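You operate a simulated robot arm through the tools that you are given. There is no shell and no other tool.

Carry out the task below with a simulated two-armed robot. There is one attempt and no reset: what you move stays moved.

JOB
Heat-test the white dial box: run it on the warming plate at 40 C till READY lights.
Fine: its switch goes to RUN and stays there; switch the plate off after READY; leave the box on it.

It is judged by the outcome, as a careful person would: the job done as asked, and still so three seconds after it is handed in. It fails if anything else is knocked over, pushed out of place, dropped, spilled or broken.

ROBOT AND FRAMES
Two 6-joint arms with two-finger parallel grippers on one trunk that stands fixed in place. Base frame: the origin is at the foot of the trunk, x ahead of it, y to its left, z up; the work surface is at about z = 760. Readings come in mm, rad, newtons and seconds.
The left shoulder is at [60, 187, 1097], the right one opposite. With the tool pointing down near the work surface each hand reaches from about 200 to 620 mm from the base axis, measured 20 degrees to its own side. Payload 1.57 kg a hand.
Tool frame (each hand has its own): the origin (TCP) lies between the finger pads and is the grasp point; the fingertips stand 30 mm ahead of it; z points along the fingers, y is the line along which they close. The gripper opens to 110 mm. The fingers are 24 mm wide and 12 mm thick; the gripper's body (48 by 112 mm) begins 78 mm behind the TCP.
Orientation is that of the tool frame in the base frame, as a unit quaternion [w, x, y, z]. With the fingers straight down and closing along the base's y, the tool's x points along the base's -x, its y along +y and its z along -z.

CONTROLS
- The arms move only by the tool servo_tool. It takes "left_series", "right_series" or both (then of equal length, played together; a hand with none holds still); each is a list of rows, each a list of 7 numbers: the opening in per cent of the stroke, from 0 (shut) to 100 (fully open), then the shift along the base's x, y, z in units of 20 mm (1.0 is 20 mm), then the turn, a rotation vector about the base's x, y, z in units of 6 degrees (1.0 is 6 degrees). In form: [[fingers, x, y, z, ax, ay, az], ...]. A call has 1 to 20 rows; each row shifts and turns the commanded pose from where the row before left it. A call with a number of a shift or a turn outside -1 to 1 is refused whole. A row lasts 0.2 s, in which the tool goes at most 50 mm and 0.15 rad; a call with a longer step from one row to the next is refused whole, and so is a gripper value outside its range. A pose out of reach is approached as far as the arm can. The call stops where the force on the tool passes 90 N (or 10 N more than at its start, if that is more) or the arm is blocked; 0.2 s more then pass. The fingers move at their own pace (about 153 mm/s each) and stop on an object; they squeeze with about 25 N. The grip force told is the motor's: it shows also when the fingers shut on nothing. Time passes only in rows, and 0.2 s behind the last, so rows that do not move let the fingers close. The reply holds the time, the measured pose of the TCP, the force on the tool along the base axes, the opening and the grip force, in the units named above and with some noise, with the torque about the TCP (base axes, N m) and any sound that the robot's microphone picked up.
- Cameras (640 x 400 px; columns grow to the right, rows downward): "scene" is now at [18.4, -1.4, 1640.2]; the picture's right is [-0.00, -1.00, 0.00], its down [-0.75, 0.00, -0.66] and it looks along [0.66, -0.00, -0.75] (base axes); focal length 353 px, centre (320, 200). "left" rides on the left gripper at [70, -16, -141] in its tool frame; the picture's right is [0.23, 0.97, 0.00], its down [-0.86, 0.20, -0.48] and it looks along [-0.47, 0.11, 0.88] (tool axes); focal length 222 px, centre (320, 200). "right" rides on the right gripper at [70, 16, -141] in its tool frame; the picture's right is [-0.23, 0.97, 0.00], its down [-0.86, -0.20, -0.48] and it looks along [-0.47, -0.11, 0.88] (tool axes); focal length 222 px, centre (320, 200). There is no depth. A picture from a camera that has moved, and an enlarged one, comes with that camera's place and axes in the base frame and with its lens.
- camera(camera): a new picture of that camera. It takes no simulated time.
- move_column(by): slides the trunk up (or, below 0, down) by that many mm; the arms and the scene camera ride with it, the base frame stays. It gives what a move gives, with no picture.
- aim_head(pan, tilt): turns the head with the scene camera to pan (to the left, within 1.501 rad either way) and tilt (down, from -0.506 to 1.204), counted from straight ahead of the robot. It gives what a move gives.
- inspect(camera, box): a new picture of the part [left, top, right, bottom] of that camera's present view, enlarged. It takes no simulated time.
- finish_job(): hands the job in; it is judged then, once.

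Places have to be worked out from the pictures, the camera data and where the tool is seen. Open the grippers and draw the arms clear of the work before you hand the job in, unless the task says otherwise.

The tools are called after "Call:" as a command line: name --argument value ..., lists and objects as JSON in quotes. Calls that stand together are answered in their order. servo_tool: Moves the arms, as the interface text tells. Its arguments: {"type":"object","properties":{"left_series":{"type":"array","items":{"type":"array","items":{"type":"number"}}},"right_series":{"type":"array","items":{"type":"array","items":{"type":"number"}}}},"required":[]} The other tools are called the same way: move_column (by) slides the trunk up or down; aim_head (pan, tilt) turns the head that bears the scene camera; camera (camera) takes a picture; inspect (camera, box) takes an enlarged picture of a part of a camera's view; finish_job () hands the job in.

At the start:

```text
clock: 0.0
left_position: [450.7, 91.4, 1191.0]
left_tcp_rot: [0.0, 0.0, 1.0, -0.001]
left_force: [0.4, -0.5, -0.2]
left_ft_torque: [-0.03, -0.02, -0.01]
left_width: 110.0
left_finger_force: 0.0
right_position: [506.8, -260.3, 1100.0]
right_tcp_rot: [0.0, 0.0, 1.0, 0.0]
right_force: [-0.1, -0.8, -0.3]
right_ft_torque: [-0.02, 0.02, -0.02]
right_width: 110.1
right_finger_force: 0.1
trunk travel left (down, up): [-725.0, 265.0]
head pan, tilt: [-0.002, 0.846]
```

scene: 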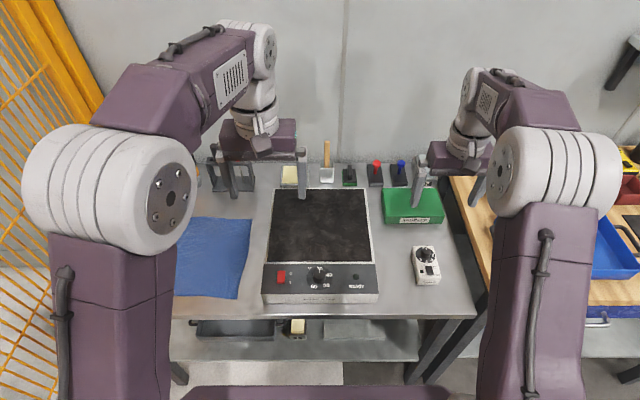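
right: 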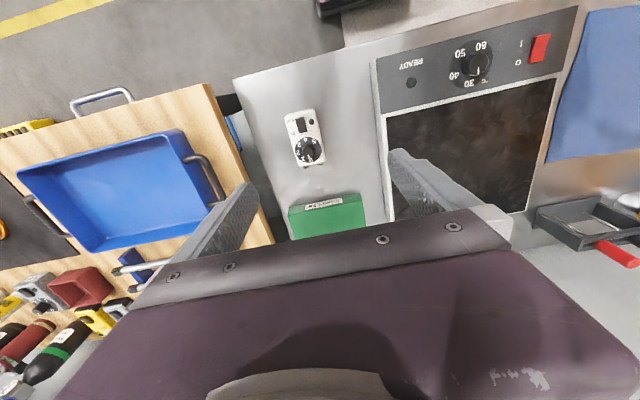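
left: 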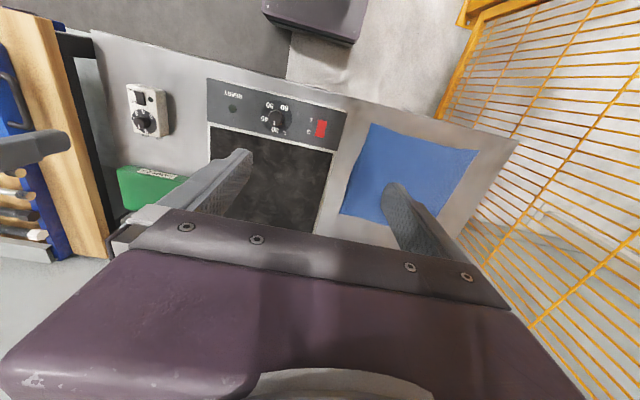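

I start by looking closely at the white dial box and the plate's control panel.

Call:
inspect --camera "scene" --box '[250, 180, 480, 320]'

Call:
inspect --camera "right" --box '[240, 60, 380, 200]'

Call:
inspect --camera "right" --box '[370, 0, 590, 130]'

Call:
inspect --camera "left" --box '[110, 60, 350, 210]'

```text
2.78 times, centred on (365, 250) of scene
camera zoom: at [18.4, -1.4, 1640.2], right [0.0, -1.0, 0.0], down [-0.75, 0.0, -0.66], along [0.66, 0.0, -0.75], focal length 981 px, centre (195, 61)
```

zoom: 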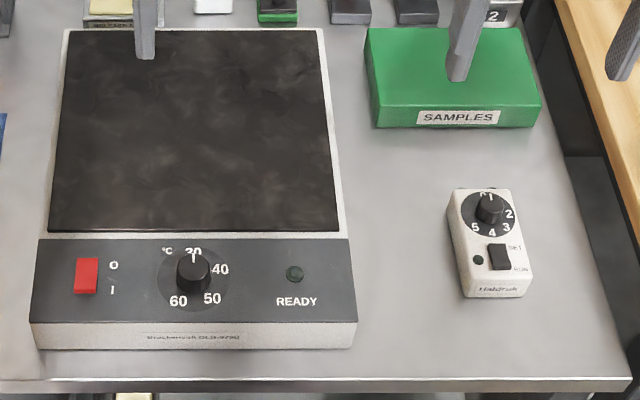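

```text
2.86 times, centred on (310, 130) of right
camera zoom: at [437.1, -243.7, 1241.6], right [0.23, 0.97, 0.0], down [0.86, -0.2, 0.48], along [0.47, -0.11, -0.88], focal length 635 px, centre (349, 400)
```

zoom: 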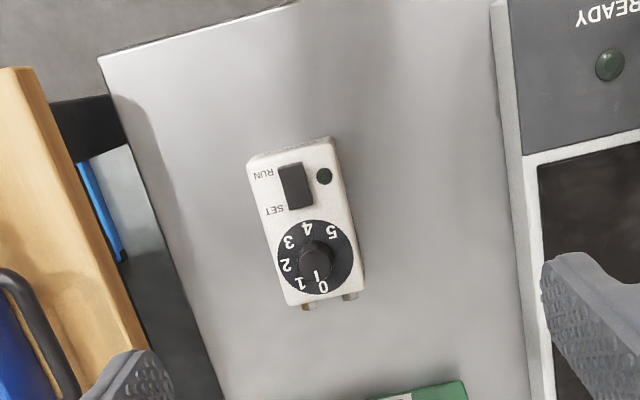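

```text
2.91 times, centred on (480, 65) of right
camera zoom: at [437.1, -243.7, 1241.6], right [0.23, 0.97, 0.0], down [0.86, -0.2, 0.48], along [0.47, -0.11, -0.88], focal length 646 px, centre (-146, 593)
```

zoom: 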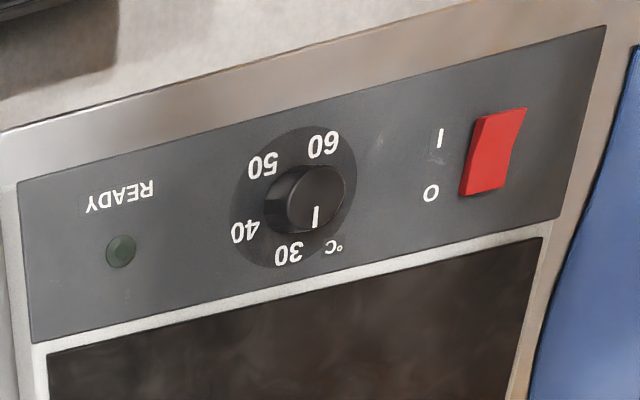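

```text
2.67 times, centred on (230, 135) of left
camera zoom: at [380.3, 76.5, 1332.3], right [-0.23, 0.97, 0.0], down [0.86, 0.2, 0.48], along [0.47, 0.11, -0.88], focal length 592 px, centre (560, 373)
```

zoom: 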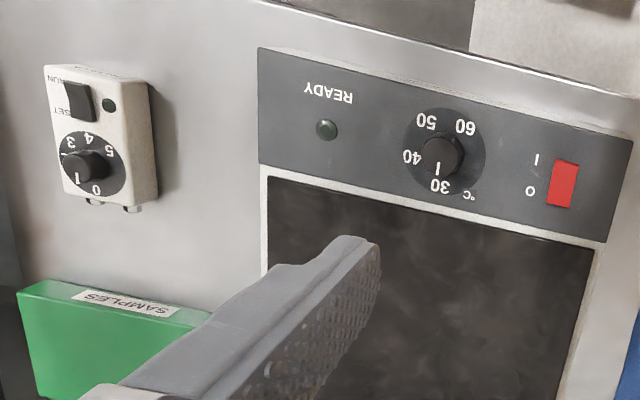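

The box sits at about (540, -290) with its RUN end toward me, and the plate is about 54 mm high with its knob at (474, 0) and its switch at (476, 100). I lower the right hand toward the box for a closer look.

Call:
servo_tool --right_series '[[100, 0, 0, -1, 0, 0, 0], [100, 0, 0, -1, 0, 0, 0], [100, 0, 0, -1, 0, 0, 0], [100, 0, 0, -1, 0, 0, 0], [100, 0, 0, -1, 0, 0, 0], [100, 0, 0, -1, 0, 0, 0], [100, 0, 0, -1, 0, 0, 0]]'

Call:
camera --camera "right"

Call:
inspect --camera "scene" --box '[390, 220, 480, 300]'

```text
clock: 1.6
left_position: [450.6, 92.1, 1190.6]
left_tcp_rot: [0.0, 0.0, 1.0, 0.0]
left_force: [-0.4, 0.3, 0.5]
left_ft_torque: [0.02, 0.01, 0.02]
left_width: 110.2
left_finger_force: 0.0
right_position: [507.3, -260.5, 960.9]
right_tcp_rot: [0.0, 0.0, 1.0, 0.0]
right_force: [0.1, 0.0, 0.3]
right_ft_torque: [-0.02, 0.05, -0.01]
right_width: 110.0
right_finger_force: 0.1
trunk travel left (down, up): [-725.0, 265.0]
head pan, tilt: [-0.002, 0.846]
```

```text
taken
camera right: at [437.2, -244.6, 1101.7], right [0.23, 0.97, 0.0], down [0.86, -0.2, 0.48], along [0.47, -0.11, -0.88], focal length 222 px, centre (320, 200)
```

right: 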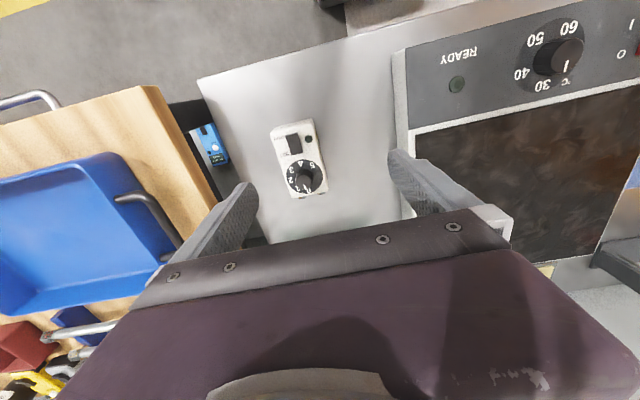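

```text
5.00 times, centred on (435, 260) of scene
camera zoom: at [18.9, -1.7, 1640.2], right [0.0, -1.0, 0.0], down [-0.75, 0.0, -0.66], along [0.66, 0.0, -0.75], focal length 1763 px, centre (-255, -100)
```

zoom: 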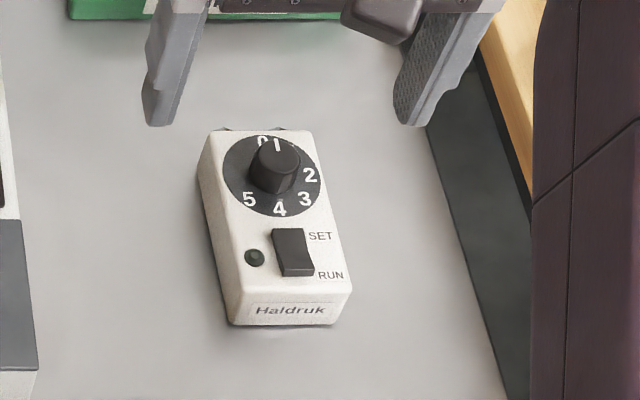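

The box spans about x 486–585, y -325 to -263, with its top at z 801 and no yaw. Its rocker is at about (508, -297) with the RUN end near me standing up. I shut the right fingers and bring them above the RUN end.

Call:
servo_tool --right_series '[[0, -0.15, -0.45, 0, 0, 0, 0], [0, -0.15, -0.45, -0.5, 0, 0, 0], [0, -0.15, -0.45, -1, 0, 0, 0], [0, -0.15, -0.45, -1, 0, 0, 0], [0, 0, 0, -1, 0, 0, 0], [0, 0, 0, -1, 0, 0, 0], [0, 0, 0, 0, 0, 0, 0]]'

Call:
camera --camera "right"

Call:
inspect --camera "scene" --box '[390, 220, 480, 300]'

```text
clock: 3.2
left_position: [449.8, 91.9, 1190.3]
left_tcp_rot: [0.0, 0.0, 1.0, 0.0]
left_force: [0.0, -0.1, -0.2]
left_ft_torque: [0.0, 0.03, 0.02]
left_width: 110.0
left_finger_force: 0.1
right_position: [494.5, -297.1, 871.2]
right_tcp_rot: [0.001, -0.001, 1.0, 0.0]
right_force: [0.7, -0.2, -0.7]
right_ft_torque: [-0.01, 0.01, 0.06]
right_width: 0.0
right_finger_force: 21.7
trunk travel left (down, up): [-725.0, 265.0]
head pan, tilt: [-0.002, 0.846]
```

```text
taken
camera right: at [424.5, -280.3, 1011.3], right [0.23, 0.97, 0.0], down [0.85, -0.2, 0.48], along [0.47, -0.11, -0.88], focal length 222 px, centre (320, 200)
```

right: 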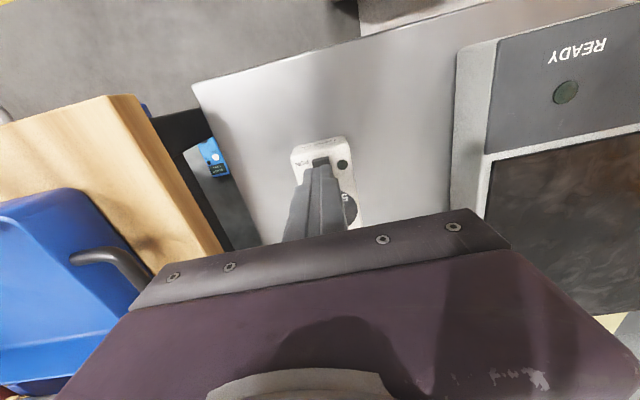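

```text
5.00 times, centred on (435, 260) of scene
camera zoom: at [18.0, -1.4, 1640.2], right [0.0, -1.0, 0.0], down [-0.75, 0.0, -0.66], along [0.66, 0.0, -0.75], focal length 1763 px, centre (-255, -100)
```

zoom: 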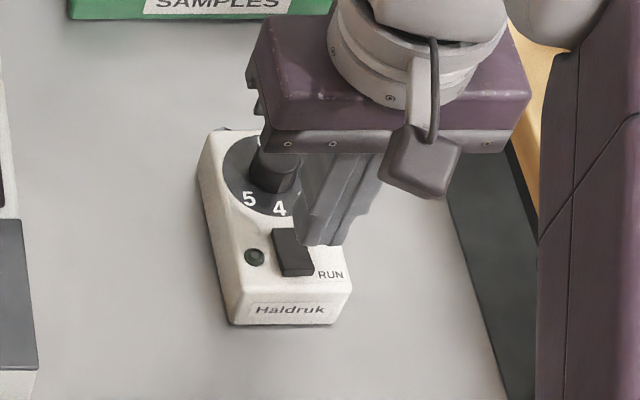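

The fingertips are over the rocker area at z about 841. I zoom in to check their alignment with the rocker's RUN end.

Call:
inspect --camera "right" --box '[270, 120, 370, 220]'

Call:
inspect --camera "scene" --box '[415, 245, 455, 290]'

```text
4.00 times, centred on (320, 170) of right
camera zoom: at [424.5, -280.3, 1011.3], right [0.23, 0.97, 0.0], down [0.85, -0.2, 0.48], along [0.47, -0.11, -0.88], focal length 888 px, centre (320, 320)
```

zoom: 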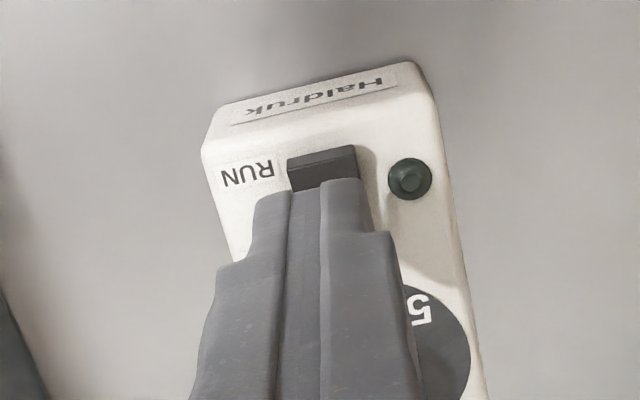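

```text
8.89 times, centred on (435, 268) of scene
camera zoom: at [18.0, -1.4, 1640.2], right [0.0, -1.0, 0.0], down [-0.75, 0.0, -0.66], along [0.66, 0.0, -0.75], focal length 3134 px, centre (-702, -400)
```

zoom: 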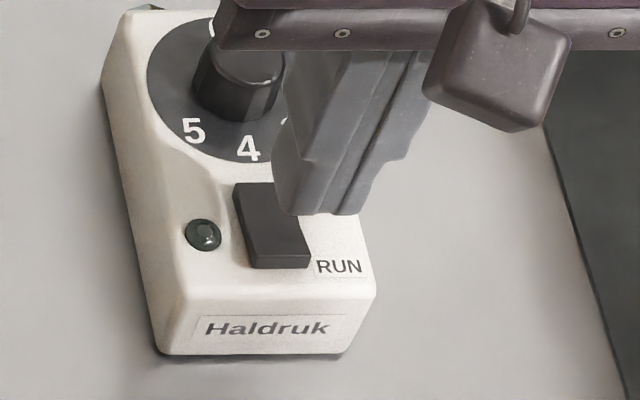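

The rocker spans x 492–520, and its RUN end is raised to about z 811. I shift 6 mm toward me and press down gently on the RUN end.

Call:
servo_tool --right_series '[[0, -0.3, 0.02, -0.5, 0, 0, 0], [0, 0, 0, -0.5, 0, 0, 0], [0, 0, 0, -0.4, 0, 0, 0], [0, 0, 0, -0.15, 0, 0, 0], [0, 0, 0, -0.15, 0, 0, 0]]'

Call:
inspect --camera "scene" --box '[415, 245, 455, 290]'

```text
clock: 4.4
left_position: [448.1, 92.2, 1191.8]
left_tcp_rot: [0.001, 0.001, 1.0, 0.0]
left_force: [-0.2, 0.9, 0.2]
left_ft_torque: [0.0, 0.0, 0.02]
left_width: 109.9
left_finger_force: 0.1
right_position: [488.9, -296.0, 838.5]
right_tcp_rot: [0.001, 0.0, 1.0, 0.0]
right_force: [-1.1, 0.0, 5.8]
right_ft_torque: [-0.06, -0.06, 0.02]
right_width: 0.0
right_finger_force: 21.4
trunk travel left (down, up): [-725.0, 265.0]
head pan, tilt: [-0.002, 0.846]
```

```text
8.89 times, centred on (435, 268) of scene
camera zoom: at [16.9, -1.0, 1640.4], right [0.0, -1.0, 0.0], down [-0.75, 0.0, -0.66], along [0.66, 0.0, -0.75], focal length 3134 px, centre (-702, -400)
```

zoom: 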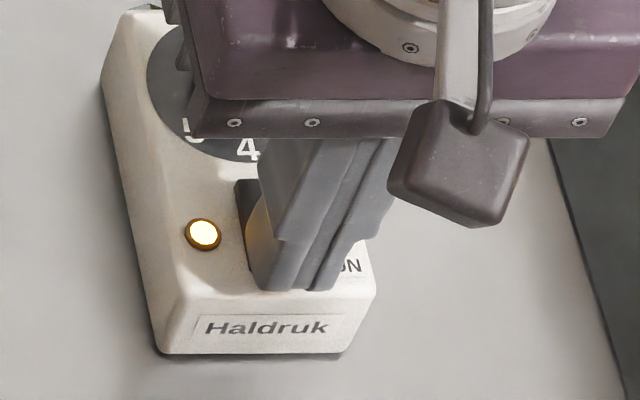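

The box's lamp lit with about 6 N on the rocker. I lift straight off to see whether it stays at RUN.

Call:
servo_tool --right_series '[[0, 0, 0, 0.5, 0, 0, 0], [0, 0, 0, 1, 0, 0, 0], [0, 0, 0, 1, 0, 0, 0], [0, 0, 0, 1, 0, 0, 0]]'

Call:
inspect --camera "scene" --box '[405, 235, 465, 290]'

Call:
inspect --camera "right" --box '[270, 120, 370, 220]'

```text
clock: 5.4
left_position: [449.4, 91.3, 1192.2]
left_tcp_rot: [0.0, 0.0, 1.0, 0.001]
left_force: [0.2, 0.3, 0.6]
left_ft_torque: [-0.01, 0.0, 0.0]
left_width: 110.1
left_finger_force: 0.1
right_position: [489.4, -294.1, 907.2]
right_tcp_rot: [0.0, 0.0, 1.0, 0.0]
right_force: [-0.7, -0.6, 0.5]
right_ft_torque: [-0.01, -0.02, -0.03]
right_width: 0.0
right_finger_force: 21.7
trunk travel left (down, up): [-725.0, 265.0]
head pan, tilt: [-0.002, 0.846]
```

```text
7.27 times, centred on (435, 262) of scene
camera zoom: at [17.8, -1.1, 1640.2], right [0.0, -1.0, 0.0], down [-0.75, 0.0, -0.66], along [0.66, 0.0, -0.75], focal length 2564 px, centre (-516, -254)
```

zoom: 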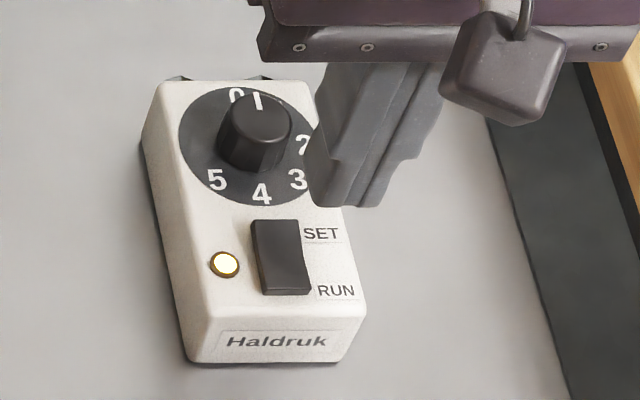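

```text
4.00 times, centred on (320, 170) of right
camera zoom: at [419.0, -278.5, 1048.1], right [0.23, 0.97, 0.0], down [0.85, -0.2, 0.48], along [0.47, -0.11, -0.88], focal length 888 px, centre (320, 320)
```

zoom: 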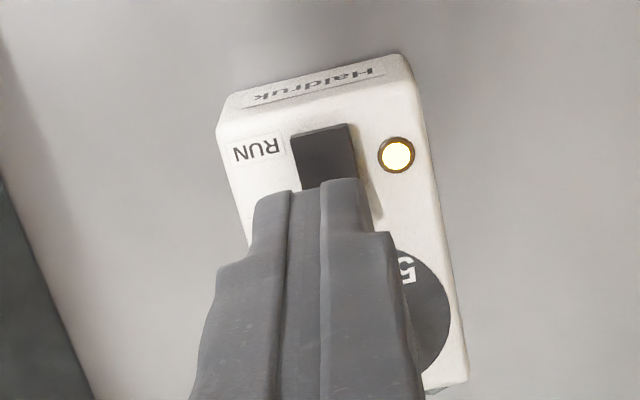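

The lamp stays on at RUN. Next I open the right gripper, tilt it about 24° forward to gain reach toward the plate, and centre it over the box with its tips still above the box.

Call:
servo_tool --right_series '[[100, 0, 0, 0, 0, 0, 0], [100, 0.58, 0, 0, 0, -1, 0], [100, 0.58, 0, 0, 0, -1, 0], [100, 0.58, 0, 0, 0, -1, 0], [100, 0.58, 0, 0, 0, -1, 0], [100, 0, 0, -0.9, 0, 0, 0], [100, 0, 0, -0.9, 0, 0, 0], [100, 0, 0, -0.9, 0, 0, 0]]'

Call:
camera --camera "right"

Call:
inspect --camera "scene" --box '[380, 210, 490, 300]'

```text
clock: 7.2
left_position: [450.1, 92.4, 1191.5]
left_tcp_rot: [0.0, 0.001, 1.0, 0.0]
left_force: [0.7, -0.4, -0.1]
left_ft_torque: [-0.02, -0.02, 0.02]
left_width: 110.0
left_finger_force: 0.1
right_position: [535.9, -295.7, 852.7]
right_tcp_rot: [0.208, 0.0, 0.978, 0.0]
right_force: [-0.9, -0.3, 0.1]
right_ft_torque: [0.01, -0.01, -0.02]
right_width: 110.0
right_finger_force: 0.0
trunk travel left (down, up): [-725.0, 265.0]
head pan, tilt: [-0.002, 0.846]
```

```text
taken
camera right: at [414.1, -279.3, 953.5], right [0.21, 0.97, 0.09], down [0.59, -0.2, 0.78], along [0.78, -0.11, -0.61], focal length 222 px, centre (320, 200)
```

right: 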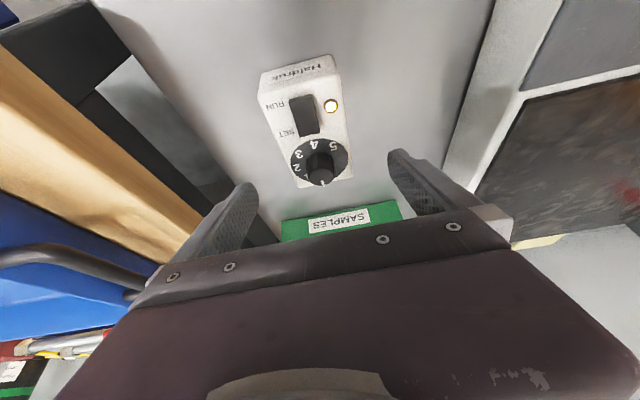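

```text
4.44 times, centred on (435, 255) of scene
camera zoom: at [18.7, -1.7, 1640.2], right [0.0, -1.0, 0.0], down [-0.75, 0.0, -0.66], along [0.66, 0.0, -0.75], focal length 1567 px, centre (-191, -44)
```

zoom: 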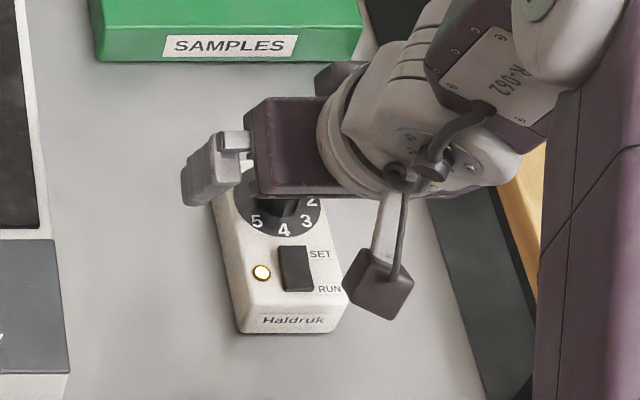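

The box lies centred between the open fingers. I descend to grasp height (tips about 5 mm above the table) and close on its sides.

Call:
servo_tool --right_series '[[100, 0, 0, -1, 0, 0, 0], [100, 0, 0, -1, 0, 0, 0], [100, 0, 0, -0.7, 0, 0, 0], [100, 0, 0, 0, 0, 0, 0]]'

Call:
camera --camera "right"

Call:
inspect --camera "scene" --box '[380, 210, 490, 300]'

```text
clock: 8.2
left_position: [450.3, 92.3, 1190.3]
left_tcp_rot: [0.0, 0.0, 1.0, 0.0]
left_force: [-0.1, 0.7, 0.5]
left_ft_torque: [-0.02, -0.03, 0.0]
left_width: 110.1
left_finger_force: 0.0
right_position: [535.9, -297.1, 799.2]
right_tcp_rot: [0.208, 0.0, 0.978, 0.001]
right_force: [0.7, 0.7, -0.1]
right_ft_torque: [-0.05, 0.0, 0.03]
right_width: 110.0
right_finger_force: 0.1
trunk travel left (down, up): [-725.0, 265.0]
head pan, tilt: [-0.002, 0.846]
```

```text
taken
camera right: at [414.1, -279.3, 898.8], right [0.21, 0.97, 0.09], down [0.59, -0.2, 0.78], along [0.78, -0.11, -0.61], focal length 222 px, centre (320, 200)
```

right: 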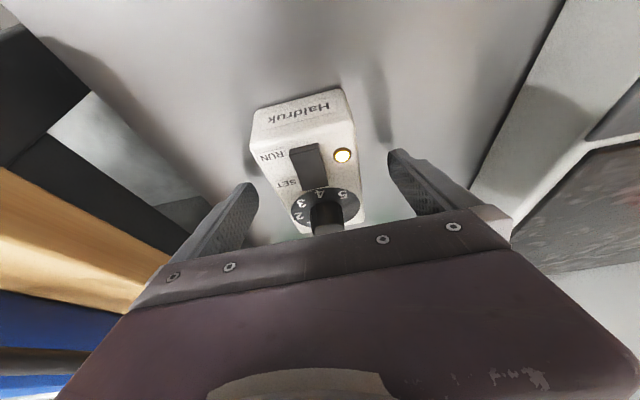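

```text
4.44 times, centred on (435, 255) of scene
camera zoom: at [18.3, -1.4, 1640.2], right [0.0, -1.0, 0.0], down [-0.75, 0.0, -0.66], along [0.66, 0.0, -0.75], focal length 1567 px, centre (-191, -44)
```

zoom: 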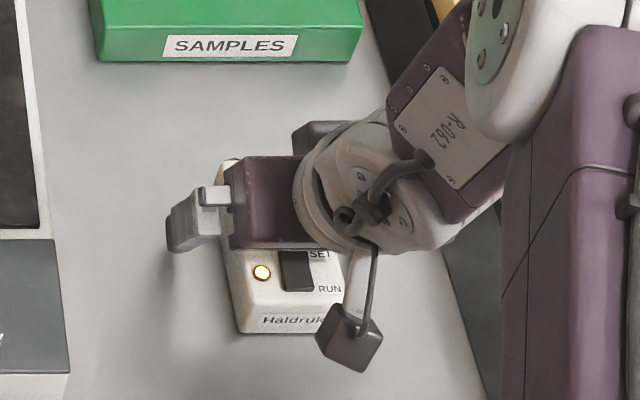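

The fingers straddle the box with clearance. I close them in two stages and read the width.

Call:
servo_tool --right_series '[[64, 0, 0, 0, 0, 0, 0], [64, 0, 0, 0, 0, 0, 0], [20, 0, 0, 0, 0, 0, 0], [20, 0, 0, 0, 0, 0, 0]]'

Call:
inspect --camera "scene" --box '[380, 210, 490, 300]'

```text
clock: 9.2
left_position: [449.6, 92.4, 1191.0]
left_tcp_rot: [0.0, 0.0, 1.0, 0.0]
left_force: [0.6, 0.6, -0.4]
left_ft_torque: [-0.01, 0.02, 0.04]
left_width: 110.2
left_finger_force: 0.0
right_position: [535.7, -295.4, 799.1]
right_tcp_rot: [0.208, 0.0, 0.978, 0.0]
right_force: [-0.6, 0.3, -0.1]
right_ft_torque: [-0.02, 0.01, 0.02]
right_width: 59.8
right_finger_force: 25.0
trunk travel left (down, up): [-725.0, 265.0]
head pan, tilt: [-0.002, 0.846]
```

```text
4.44 times, centred on (435, 255) of scene
camera zoom: at [18.3, -1.5, 1640.2], right [0.0, -1.0, 0.0], down [-0.75, 0.0, -0.66], along [0.66, 0.0, -0.75], focal length 1567 px, centre (-191, -44)
```

zoom: 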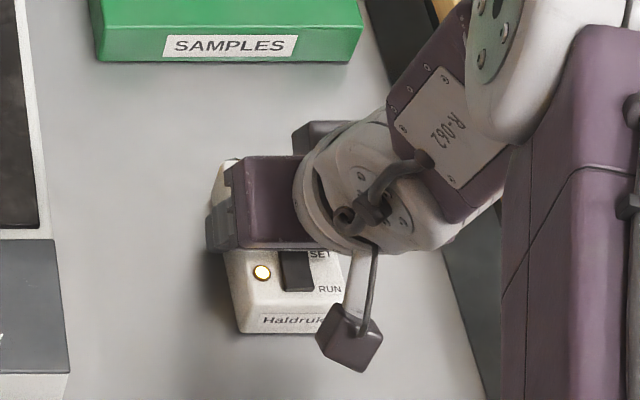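

The box is gripped at 59.8 mm with 25 N. I lift slowly and check the load.

Call:
servo_tool --right_series '[[20, 0, 0, 0.3, 0, 0, 0], [20, 0, 0, 0.5, 0, 0, 0], [20, 0, 0, 0.7, 0, 0, 0], [20, 0, 0, 0.7, 0, 0, 0], [20, 0, 0, 0, 0, 0, 0]]'

Call:
camera --camera "scene"

Call:
camera --camera "right"

```text
clock: 10.4
left_position: [450.0, 93.1, 1191.7]
left_tcp_rot: [0.0, 0.0, 1.0, 0.0]
left_force: [-1.1, 0.2, -0.3]
left_ft_torque: [0.02, 0.02, -0.01]
left_width: 110.0
left_finger_force: 0.1
right_position: [536.3, -296.4, 842.0]
right_tcp_rot: [0.206, 0.0, 0.979, 0.0]
right_force: [0.3, 0.3, -2.1]
right_ft_torque: [0.0, 0.02, 0.01]
right_width: 59.9
right_finger_force: 25.0
trunk travel left (down, up): [-725.0, 265.0]
head pan, tilt: [-0.002, 0.846]
```

```text
taken
camera scene: at [18.9, -1.8, 1640.2], right [0.0, -1.0, 0.0], down [-0.75, 0.0, -0.66], along [0.66, 0.0, -0.75], focal length 353 px, centre (320, 200)
```

scene: 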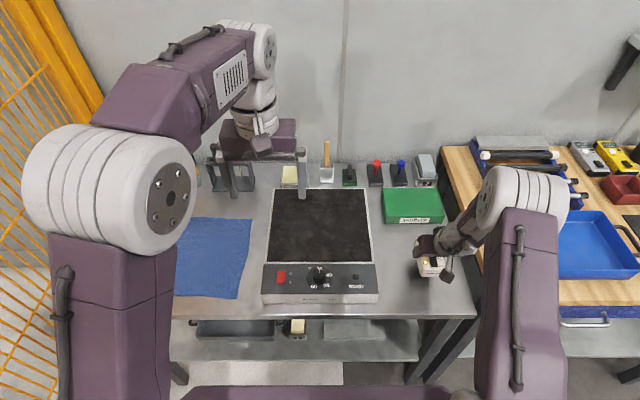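

```text
taken
camera right: at [414.6, -279.7, 943.3], right [0.21, 0.97, 0.09], down [0.59, -0.2, 0.78], along [0.78, -0.11, -0.61], focal length 222 px, centre (320, 200)
```

right: 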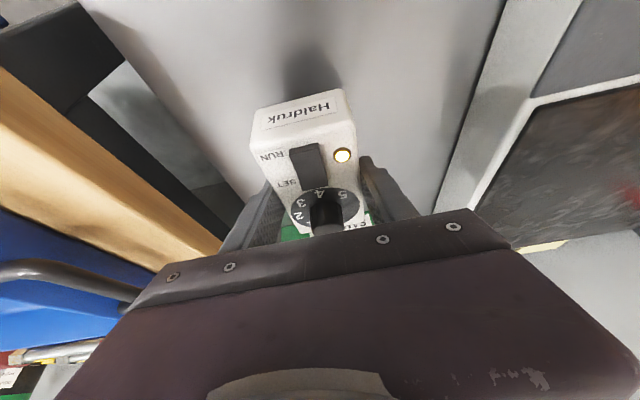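

The box weighs about 0.2 kg and hangs steadily with its lamp still on. I raise it to clear the plate by 60 mm and carry it over the hot surface.

Call:
servo_tool --right_series '[[20, 0, 0, 0.8, 0, 0, 0], [20, 0, 0, 1, 0, 0, 0], [20, 0, 0, 1, 0, 0, 0], [20, 0, 0, 1, 0, 0, 0], [20, 0.2, 0.8, 0, 0, 0, 0], [20, 0.3, 0.9, 0, 0, 0, 0], [20, 0.3, 0.9, 0, 0, 0, 0], [20, 0.3, 0.9, 0, 0, 0, 0], [20, 0.3, 0.9, 0, 0, 0, 0], [20, 0.3, 0.9, 0, 0, 0, 0], [20, 0.3, 0.9, 0, 0, 0, 0], [20, 0.4, 0.9, 0, 0, 0, 0], [20, 0.4, 0.9, 0, 0, 0, 0], [20, 0.4, 0.9, 0, 0, 0, 0], [20, 0.4, 0.9, 0, 0, 0, 0], [20, 0.4, 0.9, 0, 0, 0, 0], [20, 0.2, 0.9, 0, 0, 0, 0], [20, 0, 0.2, 0, 0, 0, 0], [20, 0, 0, 0, 0, 0, 0]]'

Call:
camera --camera "scene"

Call:
camera --camera "right"

Call:
camera --camera "left"

```text
clock: 14.4
left_position: [450.6, 93.8, 1192.0]
left_tcp_rot: [0.0, 0.0, 1.0, 0.0]
left_force: [0.6, -0.1, 0.3]
left_ft_torque: [-0.01, 0.04, -0.02]
left_width: 110.1
left_finger_force: 0.1
right_position: [619.9, -60.3, 918.0]
right_tcp_rot: [0.208, 0.0, 0.978, 0.0]
right_force: [-0.4, 0.6, -3.9]
right_ft_torque: [-0.05, 0.0, 0.0]
right_width: 59.9
right_finger_force: 24.8
trunk travel left (down, up): [-725.0, 265.0]
head pan, tilt: [-0.002, 0.846]
```

```text
taken
camera scene: at [18.9, -1.5, 1640.2], right [0.0, -1.0, 0.0], down [-0.75, 0.0, -0.66], along [0.66, 0.0, -0.75], focal length 353 px, centre (320, 200)
```

scene: 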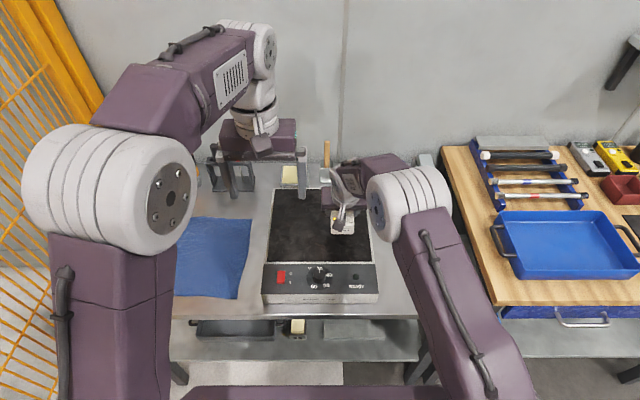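

```text
taken
camera right: at [498.9, -43.7, 1018.5], right [0.21, 0.97, 0.09], down [0.59, -0.2, 0.78], along [0.78, -0.11, -0.61], focal length 222 px, centre (320, 200)
```

right: 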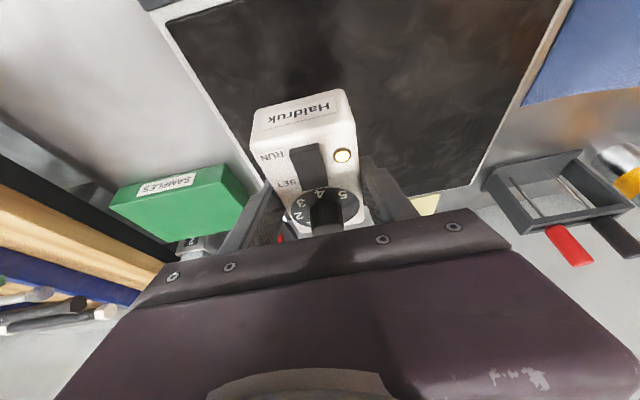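

```text
taken
camera left: at [380.7, 76.5, 1332.2], right [-0.23, 0.97, 0.0], down [0.86, 0.2, 0.48], along [0.47, 0.11, -0.88], focal length 222 px, centre (320, 200)
```

left: 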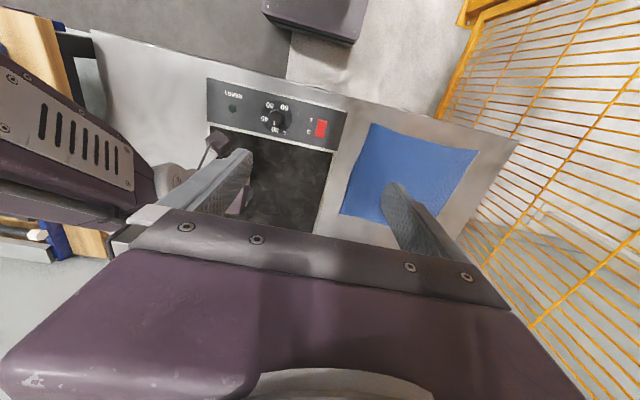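

The box is over the hot surface at (620, -60). I lower it to just above the estimated surface height and check the gap in the pictures.

Call:
servo_tool --right_series '[[20, 0, 0, -1, 0, 0, 0], [20, 0, 0, -1, 0, 0, 0], [20, 0, 0, -0.8, 0, 0, 0], [20, 0, 0, 0, 0, 0, 0]]'

Call:
inspect --camera "scene" --box '[260, 180, 400, 310]'

Call:
camera --camera "right"

```text
clock: 15.4
left_position: [450.0, 93.1, 1191.0]
left_tcp_rot: [0.0, 0.0, 1.0, 0.0]
left_force: [-0.4, 0.0, -0.7]
left_ft_torque: [0.04, -0.03, 0.01]
left_width: 110.2
left_finger_force: 0.1
right_position: [619.1, -60.2, 861.5]
right_tcp_rot: [0.208, 0.0, 0.978, 0.0]
right_force: [-0.1, 0.2, -2.0]
right_ft_torque: [-0.01, 0.0, 0.0]
right_width: 59.7
right_finger_force: 25.5
trunk travel left (down, up): [-725.0, 265.0]
head pan, tilt: [-0.002, 0.846]
```

```text
3.08 times, centred on (330, 245) of scene
camera zoom: at [18.7, -1.4, 1640.2], right [0.0, -1.0, 0.0], down [-0.75, 0.0, -0.66], along [0.66, 0.0, -0.75], focal length 1085 px, centre (289, 62)
```

zoom: 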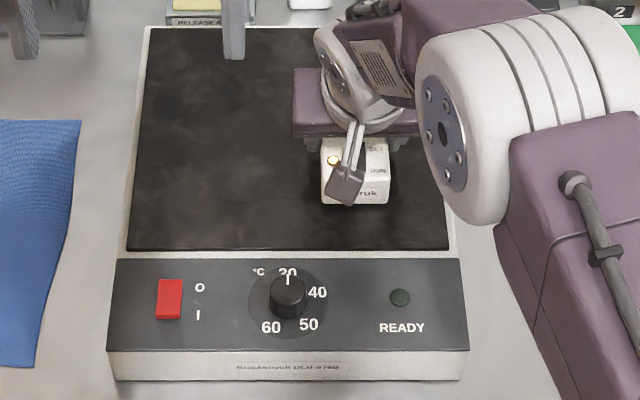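

```text
taken
camera right: at [498.3, -43.7, 962.7], right [0.21, 0.97, 0.09], down [0.59, -0.2, 0.78], along [0.78, -0.11, -0.61], focal length 222 px, centre (320, 200)
```

right: 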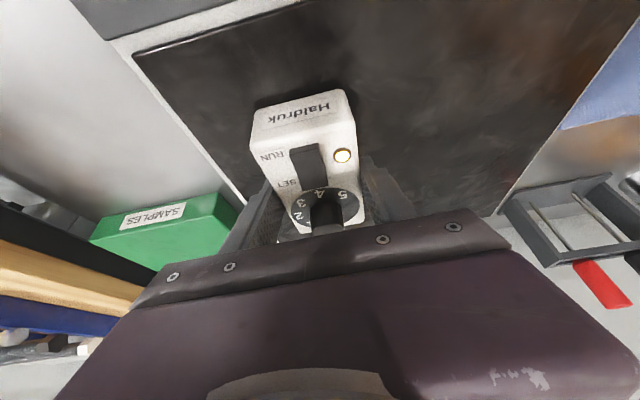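

Still hanging free (-2 N) at z 861.5. I step down gently, watching for the plate to take the weight.

Call:
servo_tool --right_series '[[20, 0, 0, -0.1, 0, 0, 0], [20, 0, 0, -0.1, 0, 0, 0], [20, 0, 0, -0.05, 0, 0, 0]]'

Call:
inspect --camera "right" --box '[200, 60, 440, 260]'

```text
clock: 16.2
left_position: [449.2, 91.6, 1192.2]
left_tcp_rot: [0.0, 0.0, 1.0, 0.001]
left_force: [0.3, -0.5, 0.8]
left_ft_torque: [0.02, 0.02, 0.02]
left_width: 110.0
left_finger_force: 0.1
right_position: [620.5, -61.2, 857.3]
right_tcp_rot: [0.209, 0.0, 0.978, 0.0]
right_force: [0.8, -0.9, 4.7]
right_ft_torque: [-0.07, 0.37, 0.09]
right_width: 59.8
right_finger_force: 24.8
trunk travel left (down, up): [-725.0, 265.0]
head pan, tilt: [-0.002, 0.846]
```

```text
2.00 times, centred on (320, 160) of right
camera zoom: at [498.3, -43.4, 958.7], right [0.21, 0.97, 0.09], down [0.58, -0.2, 0.79], along [0.78, -0.11, -0.61], focal length 444 px, centre (320, 280)
```

zoom: 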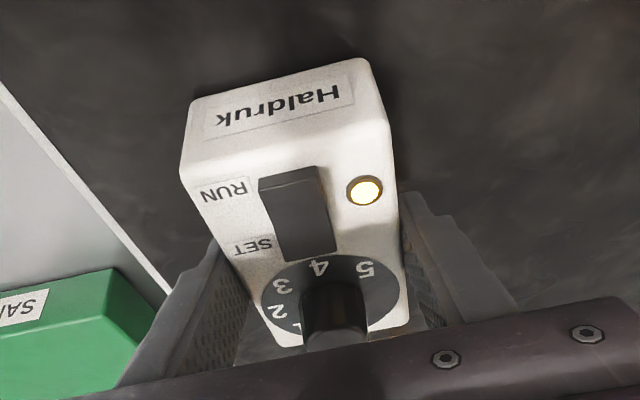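

The plate now carries the box (+4.7 N). I open the fingers.

Call:
servo_tool --right_series '[[60, 0, 0, 0, 0, 0, 0], [75, 0, 0, 0, 0, 0, 0], [100, 0, 0, 0, 0, 0, 0], [100, 0, 0, 0, 0, 0, 0]]'

Call:
camera --camera "right"

```text
clock: 17.2
left_position: [450.7, 92.0, 1190.8]
left_tcp_rot: [0.0, 0.0, 1.0, 0.0]
left_force: [0.1, -0.7, -0.6]
left_ft_torque: [0.0, -0.06, 0.03]
left_width: 110.0
left_finger_force: 0.1
right_position: [618.9, -58.9, 858.7]
right_tcp_rot: [0.208, 0.0, 0.978, 0.0]
right_force: [0.2, -0.1, -0.7]
right_ft_torque: [0.02, 0.02, 0.01]
right_width: 110.3
right_finger_force: 0.1
trunk travel left (down, up): [-725.0, 265.0]
head pan, tilt: [-0.002, 0.846]
```

```text
taken
camera right: at [498.2, -43.4, 957.9], right [0.21, 0.97, 0.09], down [0.59, -0.2, 0.78], along [0.78, -0.11, -0.61], focal length 222 px, centre (320, 200)
```

right: 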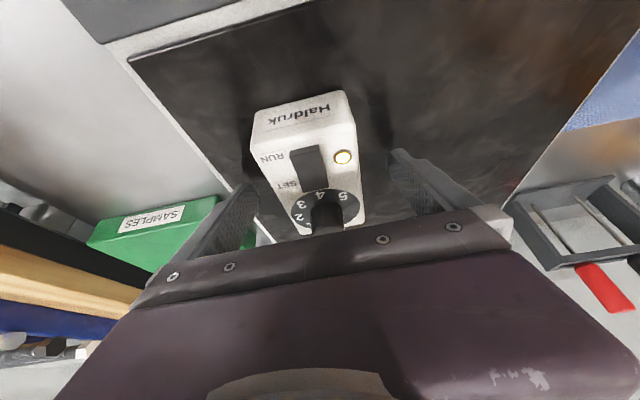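

The box stands released on the plate with its lamp lit. I lift straight up, then bring the hand upright over the plate's knob.

Call:
servo_tool --right_series '[[100, 0, 0, 0.5, 0, 0, 0], [100, 0, 0, 1, 0, 0, 0], [100, 0, 0, 1, 0, 0, 0], [100, 0, 0, 1, 0, 0, 0], [100, 0, 0, 1, 0, 0, 0], [100, 0, 0, 1, 0, 0, 0], [100, -0.9, 0.3, 0, 0, 0, 0], [100, -0.9, 0.3, 0, 0, 1, 0], [100, -0.9, 0.3, 0, 0, 1, 0], [100, -0.9, 0.3, 0, 0, 1, 0], [100, -0.9, 0.3, 0, 0, 1, 0], [100, -0.9, 0.3, 0, 0, 0, 0], [100, -0.9, 0.3, 0, 0, 0, 0], [100, -0.9, 0.3, 0, 0, 0, 0]]'

Call:
camera --camera "scene"

Call:
camera --camera "right"

```text
clock: 20.2
left_position: [451.0, 93.0, 1191.5]
left_tcp_rot: [-0.001, 0.001, 1.0, 0.0]
left_force: [-0.1, -0.2, -0.3]
left_ft_torque: [-0.01, 0.03, 0.0]
left_width: 110.1
left_finger_force: 0.0
right_position: [473.9, -11.6, 967.4]
right_tcp_rot: [0.0, 0.001, 1.0, 0.001]
right_force: [0.6, -0.3, 0.3]
right_ft_torque: [0.02, -0.05, 0.03]
right_width: 109.8
right_finger_force: 0.0
trunk travel left (down, up): [-725.0, 265.0]
head pan, tilt: [-0.002, 0.846]
```

```text
taken
camera scene: at [17.9, -1.1, 1640.2], right [0.0, -1.0, 0.0], down [-0.75, 0.0, -0.66], along [0.66, 0.0, -0.75], focal length 353 px, centre (320, 200)
```

scene: 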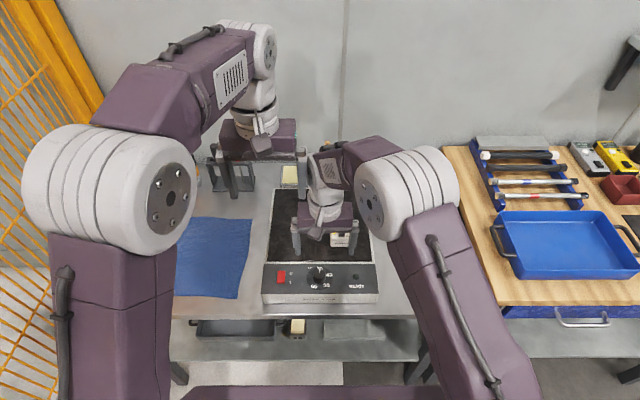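

```text
taken
camera right: at [404.7, 5.1, 1108.2], right [0.23, 0.97, 0.0], down [0.85, -0.2, 0.48], along [0.47, -0.11, -0.88], focal length 222 px, centre (320, 200)
```

right: 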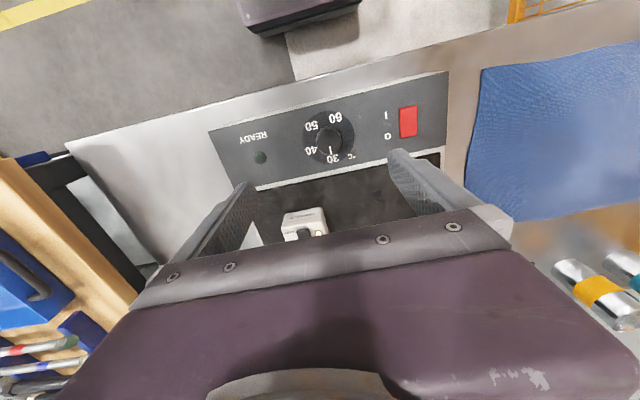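

The hand is upright at (474, -12, 967). I zoom in on the knob, switch and lamp for exact places.

Call:
inspect --camera "right" --box '[280, 90, 380, 190]'

Call:
inspect --camera "scene" --box '[260, 260, 380, 305]'

Call:
inspect --camera "left" --box '[200, 70, 360, 170]'

```text
4.00 times, centred on (330, 140) of right
camera zoom: at [404.7, 5.1, 1108.2], right [0.23, 0.97, 0.0], down [0.85, -0.2, 0.48], along [0.47, -0.11, -0.88], focal length 888 px, centre (280, 440)
```

zoom: 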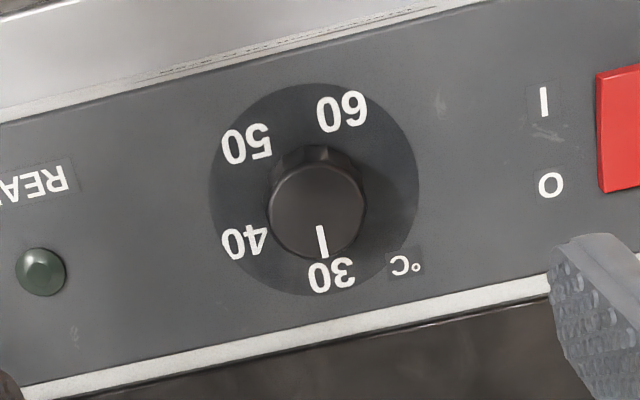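

```text
5.33 times, centred on (320, 282) of scene
camera zoom: at [17.9, -1.1, 1640.2], right [0.0, -1.0, 0.0], down [-0.75, 0.0, -0.66], along [0.66, 0.0, -0.75], focal length 1881 px, centre (320, -240)
```

zoom: 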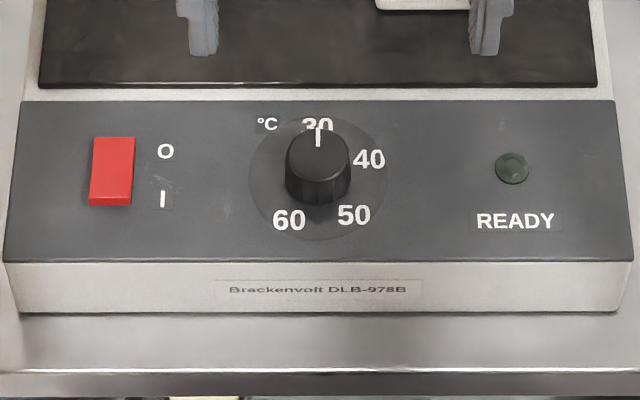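

```text
4.00 times, centred on (280, 120) of left
camera zoom: at [380.0, 76.8, 1332.4], right [-0.23, 0.97, 0.0], down [0.85, 0.2, 0.48], along [0.47, 0.11, -0.88], focal length 888 px, centre (480, 520)
```

zoom: 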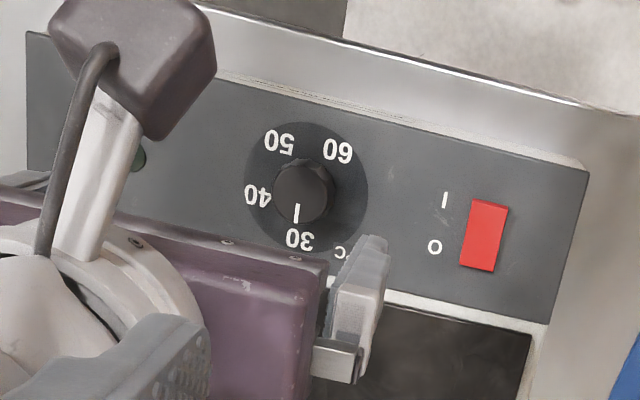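

The labels lie on the dial at 0° (30), about 68° (40), 138° (50) and 211° (60) clockwise from straight ahead. The knob is at (473.5, 0.3), 31 mm across, with its top at z about 842. I centre over it, pre-turn the hand 30° counter-clockwise and lower partway.

Call:
servo_tool --right_series '[[60, 0, 0.12, -0.6, 0, 0, 1], [60, 0, 0.12, -0.6, 0, 0, 1], [60, 0, 0.12, -0.6, 0, 0, 1], [60, 0, 0.12, -0.6, 0, 0, 1], [60, 0, 0.12, -0.6, 0, 0, 1], [60, 0, 0, -0.2, 0, 0, 0], [60, 0, 0, 0, 0, 0, 0]]'

Call:
inspect --camera "right" --box '[240, 100, 400, 220]'

Call:
inspect --camera "scene" --box '[260, 220, 380, 305]'

```text
clock: 21.8
left_position: [449.5, 91.9, 1192.2]
left_tcp_rot: [0.0, 0.0, 1.0, 0.0]
left_force: [-1.1, 6.9, -4.0]
left_ft_torque: [0.44, 0.08, 0.0]
left_width: 104.1
left_finger_force: 0.1
right_position: [475.9, -0.1, 904.1]
right_tcp_rot: [0.0, -0.258, 0.966, -0.001]
right_force: [-0.4, 0.4, 0.7]
right_ft_torque: [0.03, 0.02, 0.0]
right_width: 65.9
right_finger_force: 0.1
trunk travel left (down, up): [-725.0, 265.0]
head pan, tilt: [-0.002, 0.846]
```

```text
3.33 times, centred on (320, 160) of right
camera zoom: at [406.9, -20.2, 1044.3], right [-0.29, 0.96, 0.0], down [0.84, 0.26, 0.48], along [0.46, 0.14, -0.88], focal length 740 px, centre (320, 333)
```

zoom: 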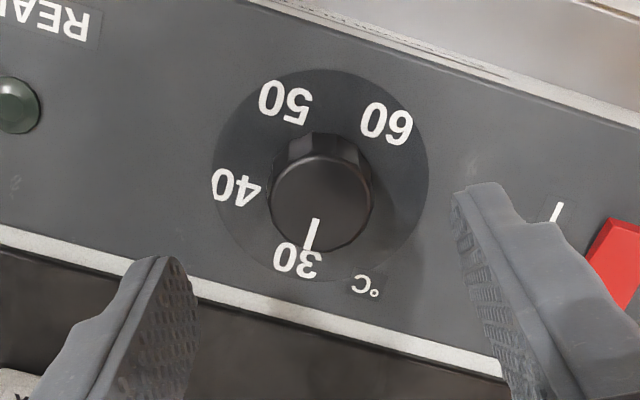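

```text
4.71 times, centred on (320, 262) of scene
camera zoom: at [18.3, -1.3, 1640.2], right [0.0, -1.0, 0.0], down [-0.75, 0.0, -0.66], along [0.66, 0.0, -0.75], focal length 1659 px, centre (320, -94)
```

zoom: 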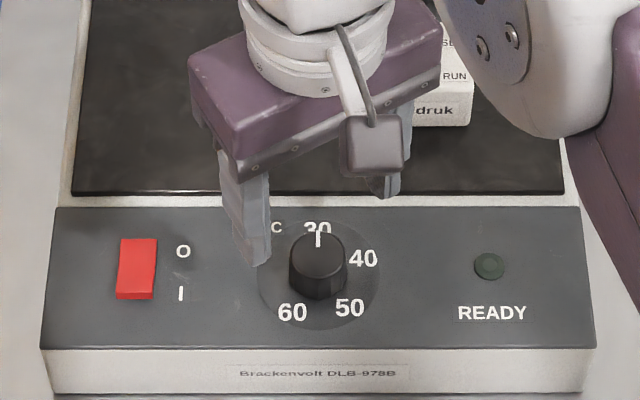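

The left hand reads 7 N and its finger was pushed to 104 mm, so the right forearm is touching the left finger. I move the left hand away to the left and up before going on.

Call:
servo_tool --left_series '[[100, 0, 0.5, 0, 0, 0, 0], [100, 0, 1, 0, 0, 0, 0], [100, 0, 1, 0.3, 0, 0, 0], [100, 0, 1, 0.3, 0, 0, 0], [100, 0, 1, 0.3, 0, 0, 0], [100, 0, 1, 0.3, 0, 0, 0], [100, 0, 0.5, 0, 0, 0, 0]]'

Call:
camera --camera "scene"

Call:
camera --camera "left"

```text
clock: 23.4
left_position: [450.4, 212.7, 1214.5]
left_tcp_rot: [0.0, 0.0, 1.0, 0.0]
left_force: [-0.3, 0.0, 0.3]
left_ft_torque: [0.03, 0.01, -0.02]
left_width: 110.2
left_finger_force: 0.0
right_position: [476.2, 0.5, 902.8]
right_tcp_rot: [0.0, -0.259, 0.966, 0.001]
right_force: [-0.1, 0.4, 0.7]
right_ft_torque: [-0.01, 0.02, -0.01]
right_width: 65.8
right_finger_force: 0.1
trunk travel left (down, up): [-725.0, 265.0]
head pan, tilt: [-0.002, 0.846]
```

```text
taken
camera scene: at [18.4, -1.1, 1640.2], right [0.0, -1.0, 0.0], down [-0.75, 0.0, -0.66], along [0.66, 0.0, -0.75], focal length 353 px, centre (320, 200)
```

scene: 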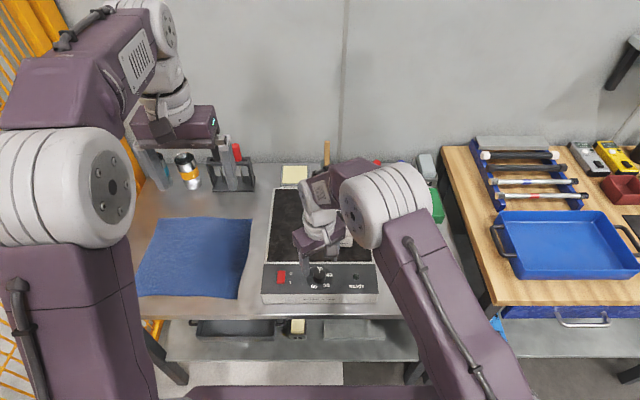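

```text
taken
camera left: at [379.8, 196.9, 1356.7], right [-0.23, 0.97, 0.0], down [0.86, 0.2, 0.48], along [0.47, 0.11, -0.88], focal length 222 px, centre (320, 200)
```

left: 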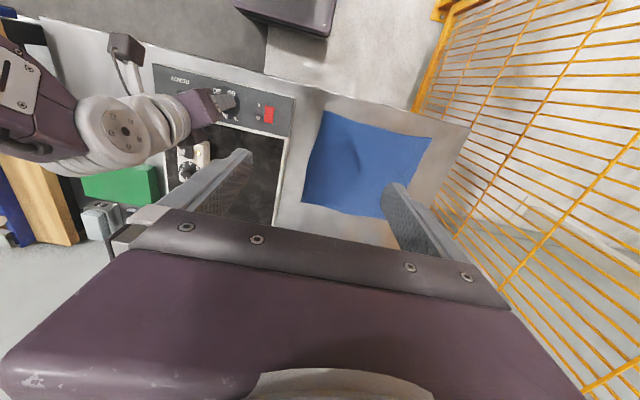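

Contact is gone and the left hand is clear. The knob reads (472.5, 0), so I shift 3 mm back, descend over it to tip height about z 822, and close.

Call:
servo_tool --right_series '[[60, -0.17, -0.02, -0.8, 0, 0, 0], [60, 0, 0, -0.8, 0, 0, 0], [60, 0, 0, -0.6, 0, 0, 0], [60, 0, 0, -0.35, 0, 0, 0]]'

Call:
camera --camera "right"

Call:
inspect --camera "scene" --box '[260, 220, 380, 305]'

```text
clock: 24.4
left_position: [449.9, 211.6, 1215.5]
left_tcp_rot: [0.0, -0.001, 1.0, -0.001]
left_force: [1.2, -1.1, -0.1]
left_ft_torque: [-0.02, 0.0, 0.02]
left_width: 109.9
left_finger_force: 0.0
right_position: [472.5, 0.4, 852.0]
right_tcp_rot: [0.0, -0.259, 0.966, 0.0]
right_force: [-0.2, -1.3, -0.1]
right_ft_torque: [0.0, 0.02, 0.0]
right_width: 66.1
right_finger_force: 0.1
trunk travel left (down, up): [-725.0, 265.0]
head pan, tilt: [-0.002, 0.846]
```

```text
taken
camera right: at [403.5, -20.4, 993.2], right [-0.29, 0.96, 0.0], down [0.84, 0.25, 0.48], along [0.46, 0.14, -0.88], focal length 222 px, centre (320, 200)
```

right: 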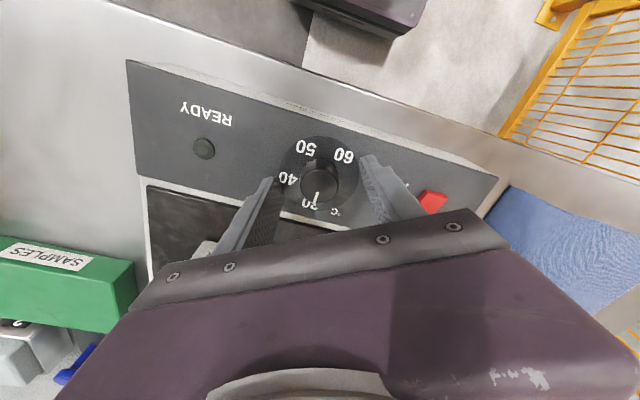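

```text
4.71 times, centred on (320, 262) of scene
camera zoom: at [18.5, -1.2, 1640.2], right [0.0, -1.0, 0.0], down [-0.75, 0.0, -0.66], along [0.66, 0.0, -0.75], focal length 1659 px, centre (320, -94)
```

zoom: 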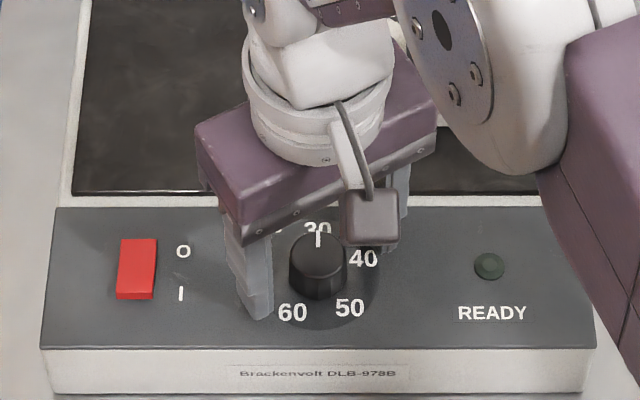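

The knob is centred between the fingers, with no contact yet. I close on it.

Call:
servo_tool --right_series '[[32, 0, 0, 0, 0, 0, 0], [10, 0, 0, 0, 0, 0, 0], [10, 0, 0, 0, 0, 0, 0]]'

```text
clock: 25.2
left_position: [449.6, 210.6, 1216.5]
left_tcp_rot: [0.0, 0.0, 1.0, 0.0]
left_force: [0.5, 0.1, -0.4]
left_ft_torque: [-0.01, 0.0, 0.01]
left_width: 110.0
left_finger_force: 0.0
right_position: [474.0, -0.7, 852.7]
right_tcp_rot: [0.0, -0.259, 0.966, 0.0]
right_force: [2.1, -4.8, 1.5]
right_ft_torque: [-0.3, -0.01, 0.03]
right_width: 30.9
right_finger_force: 40.1
trunk travel left (down, up): [-725.0, 265.0]
head pan, tilt: [-0.002, 0.846]
```

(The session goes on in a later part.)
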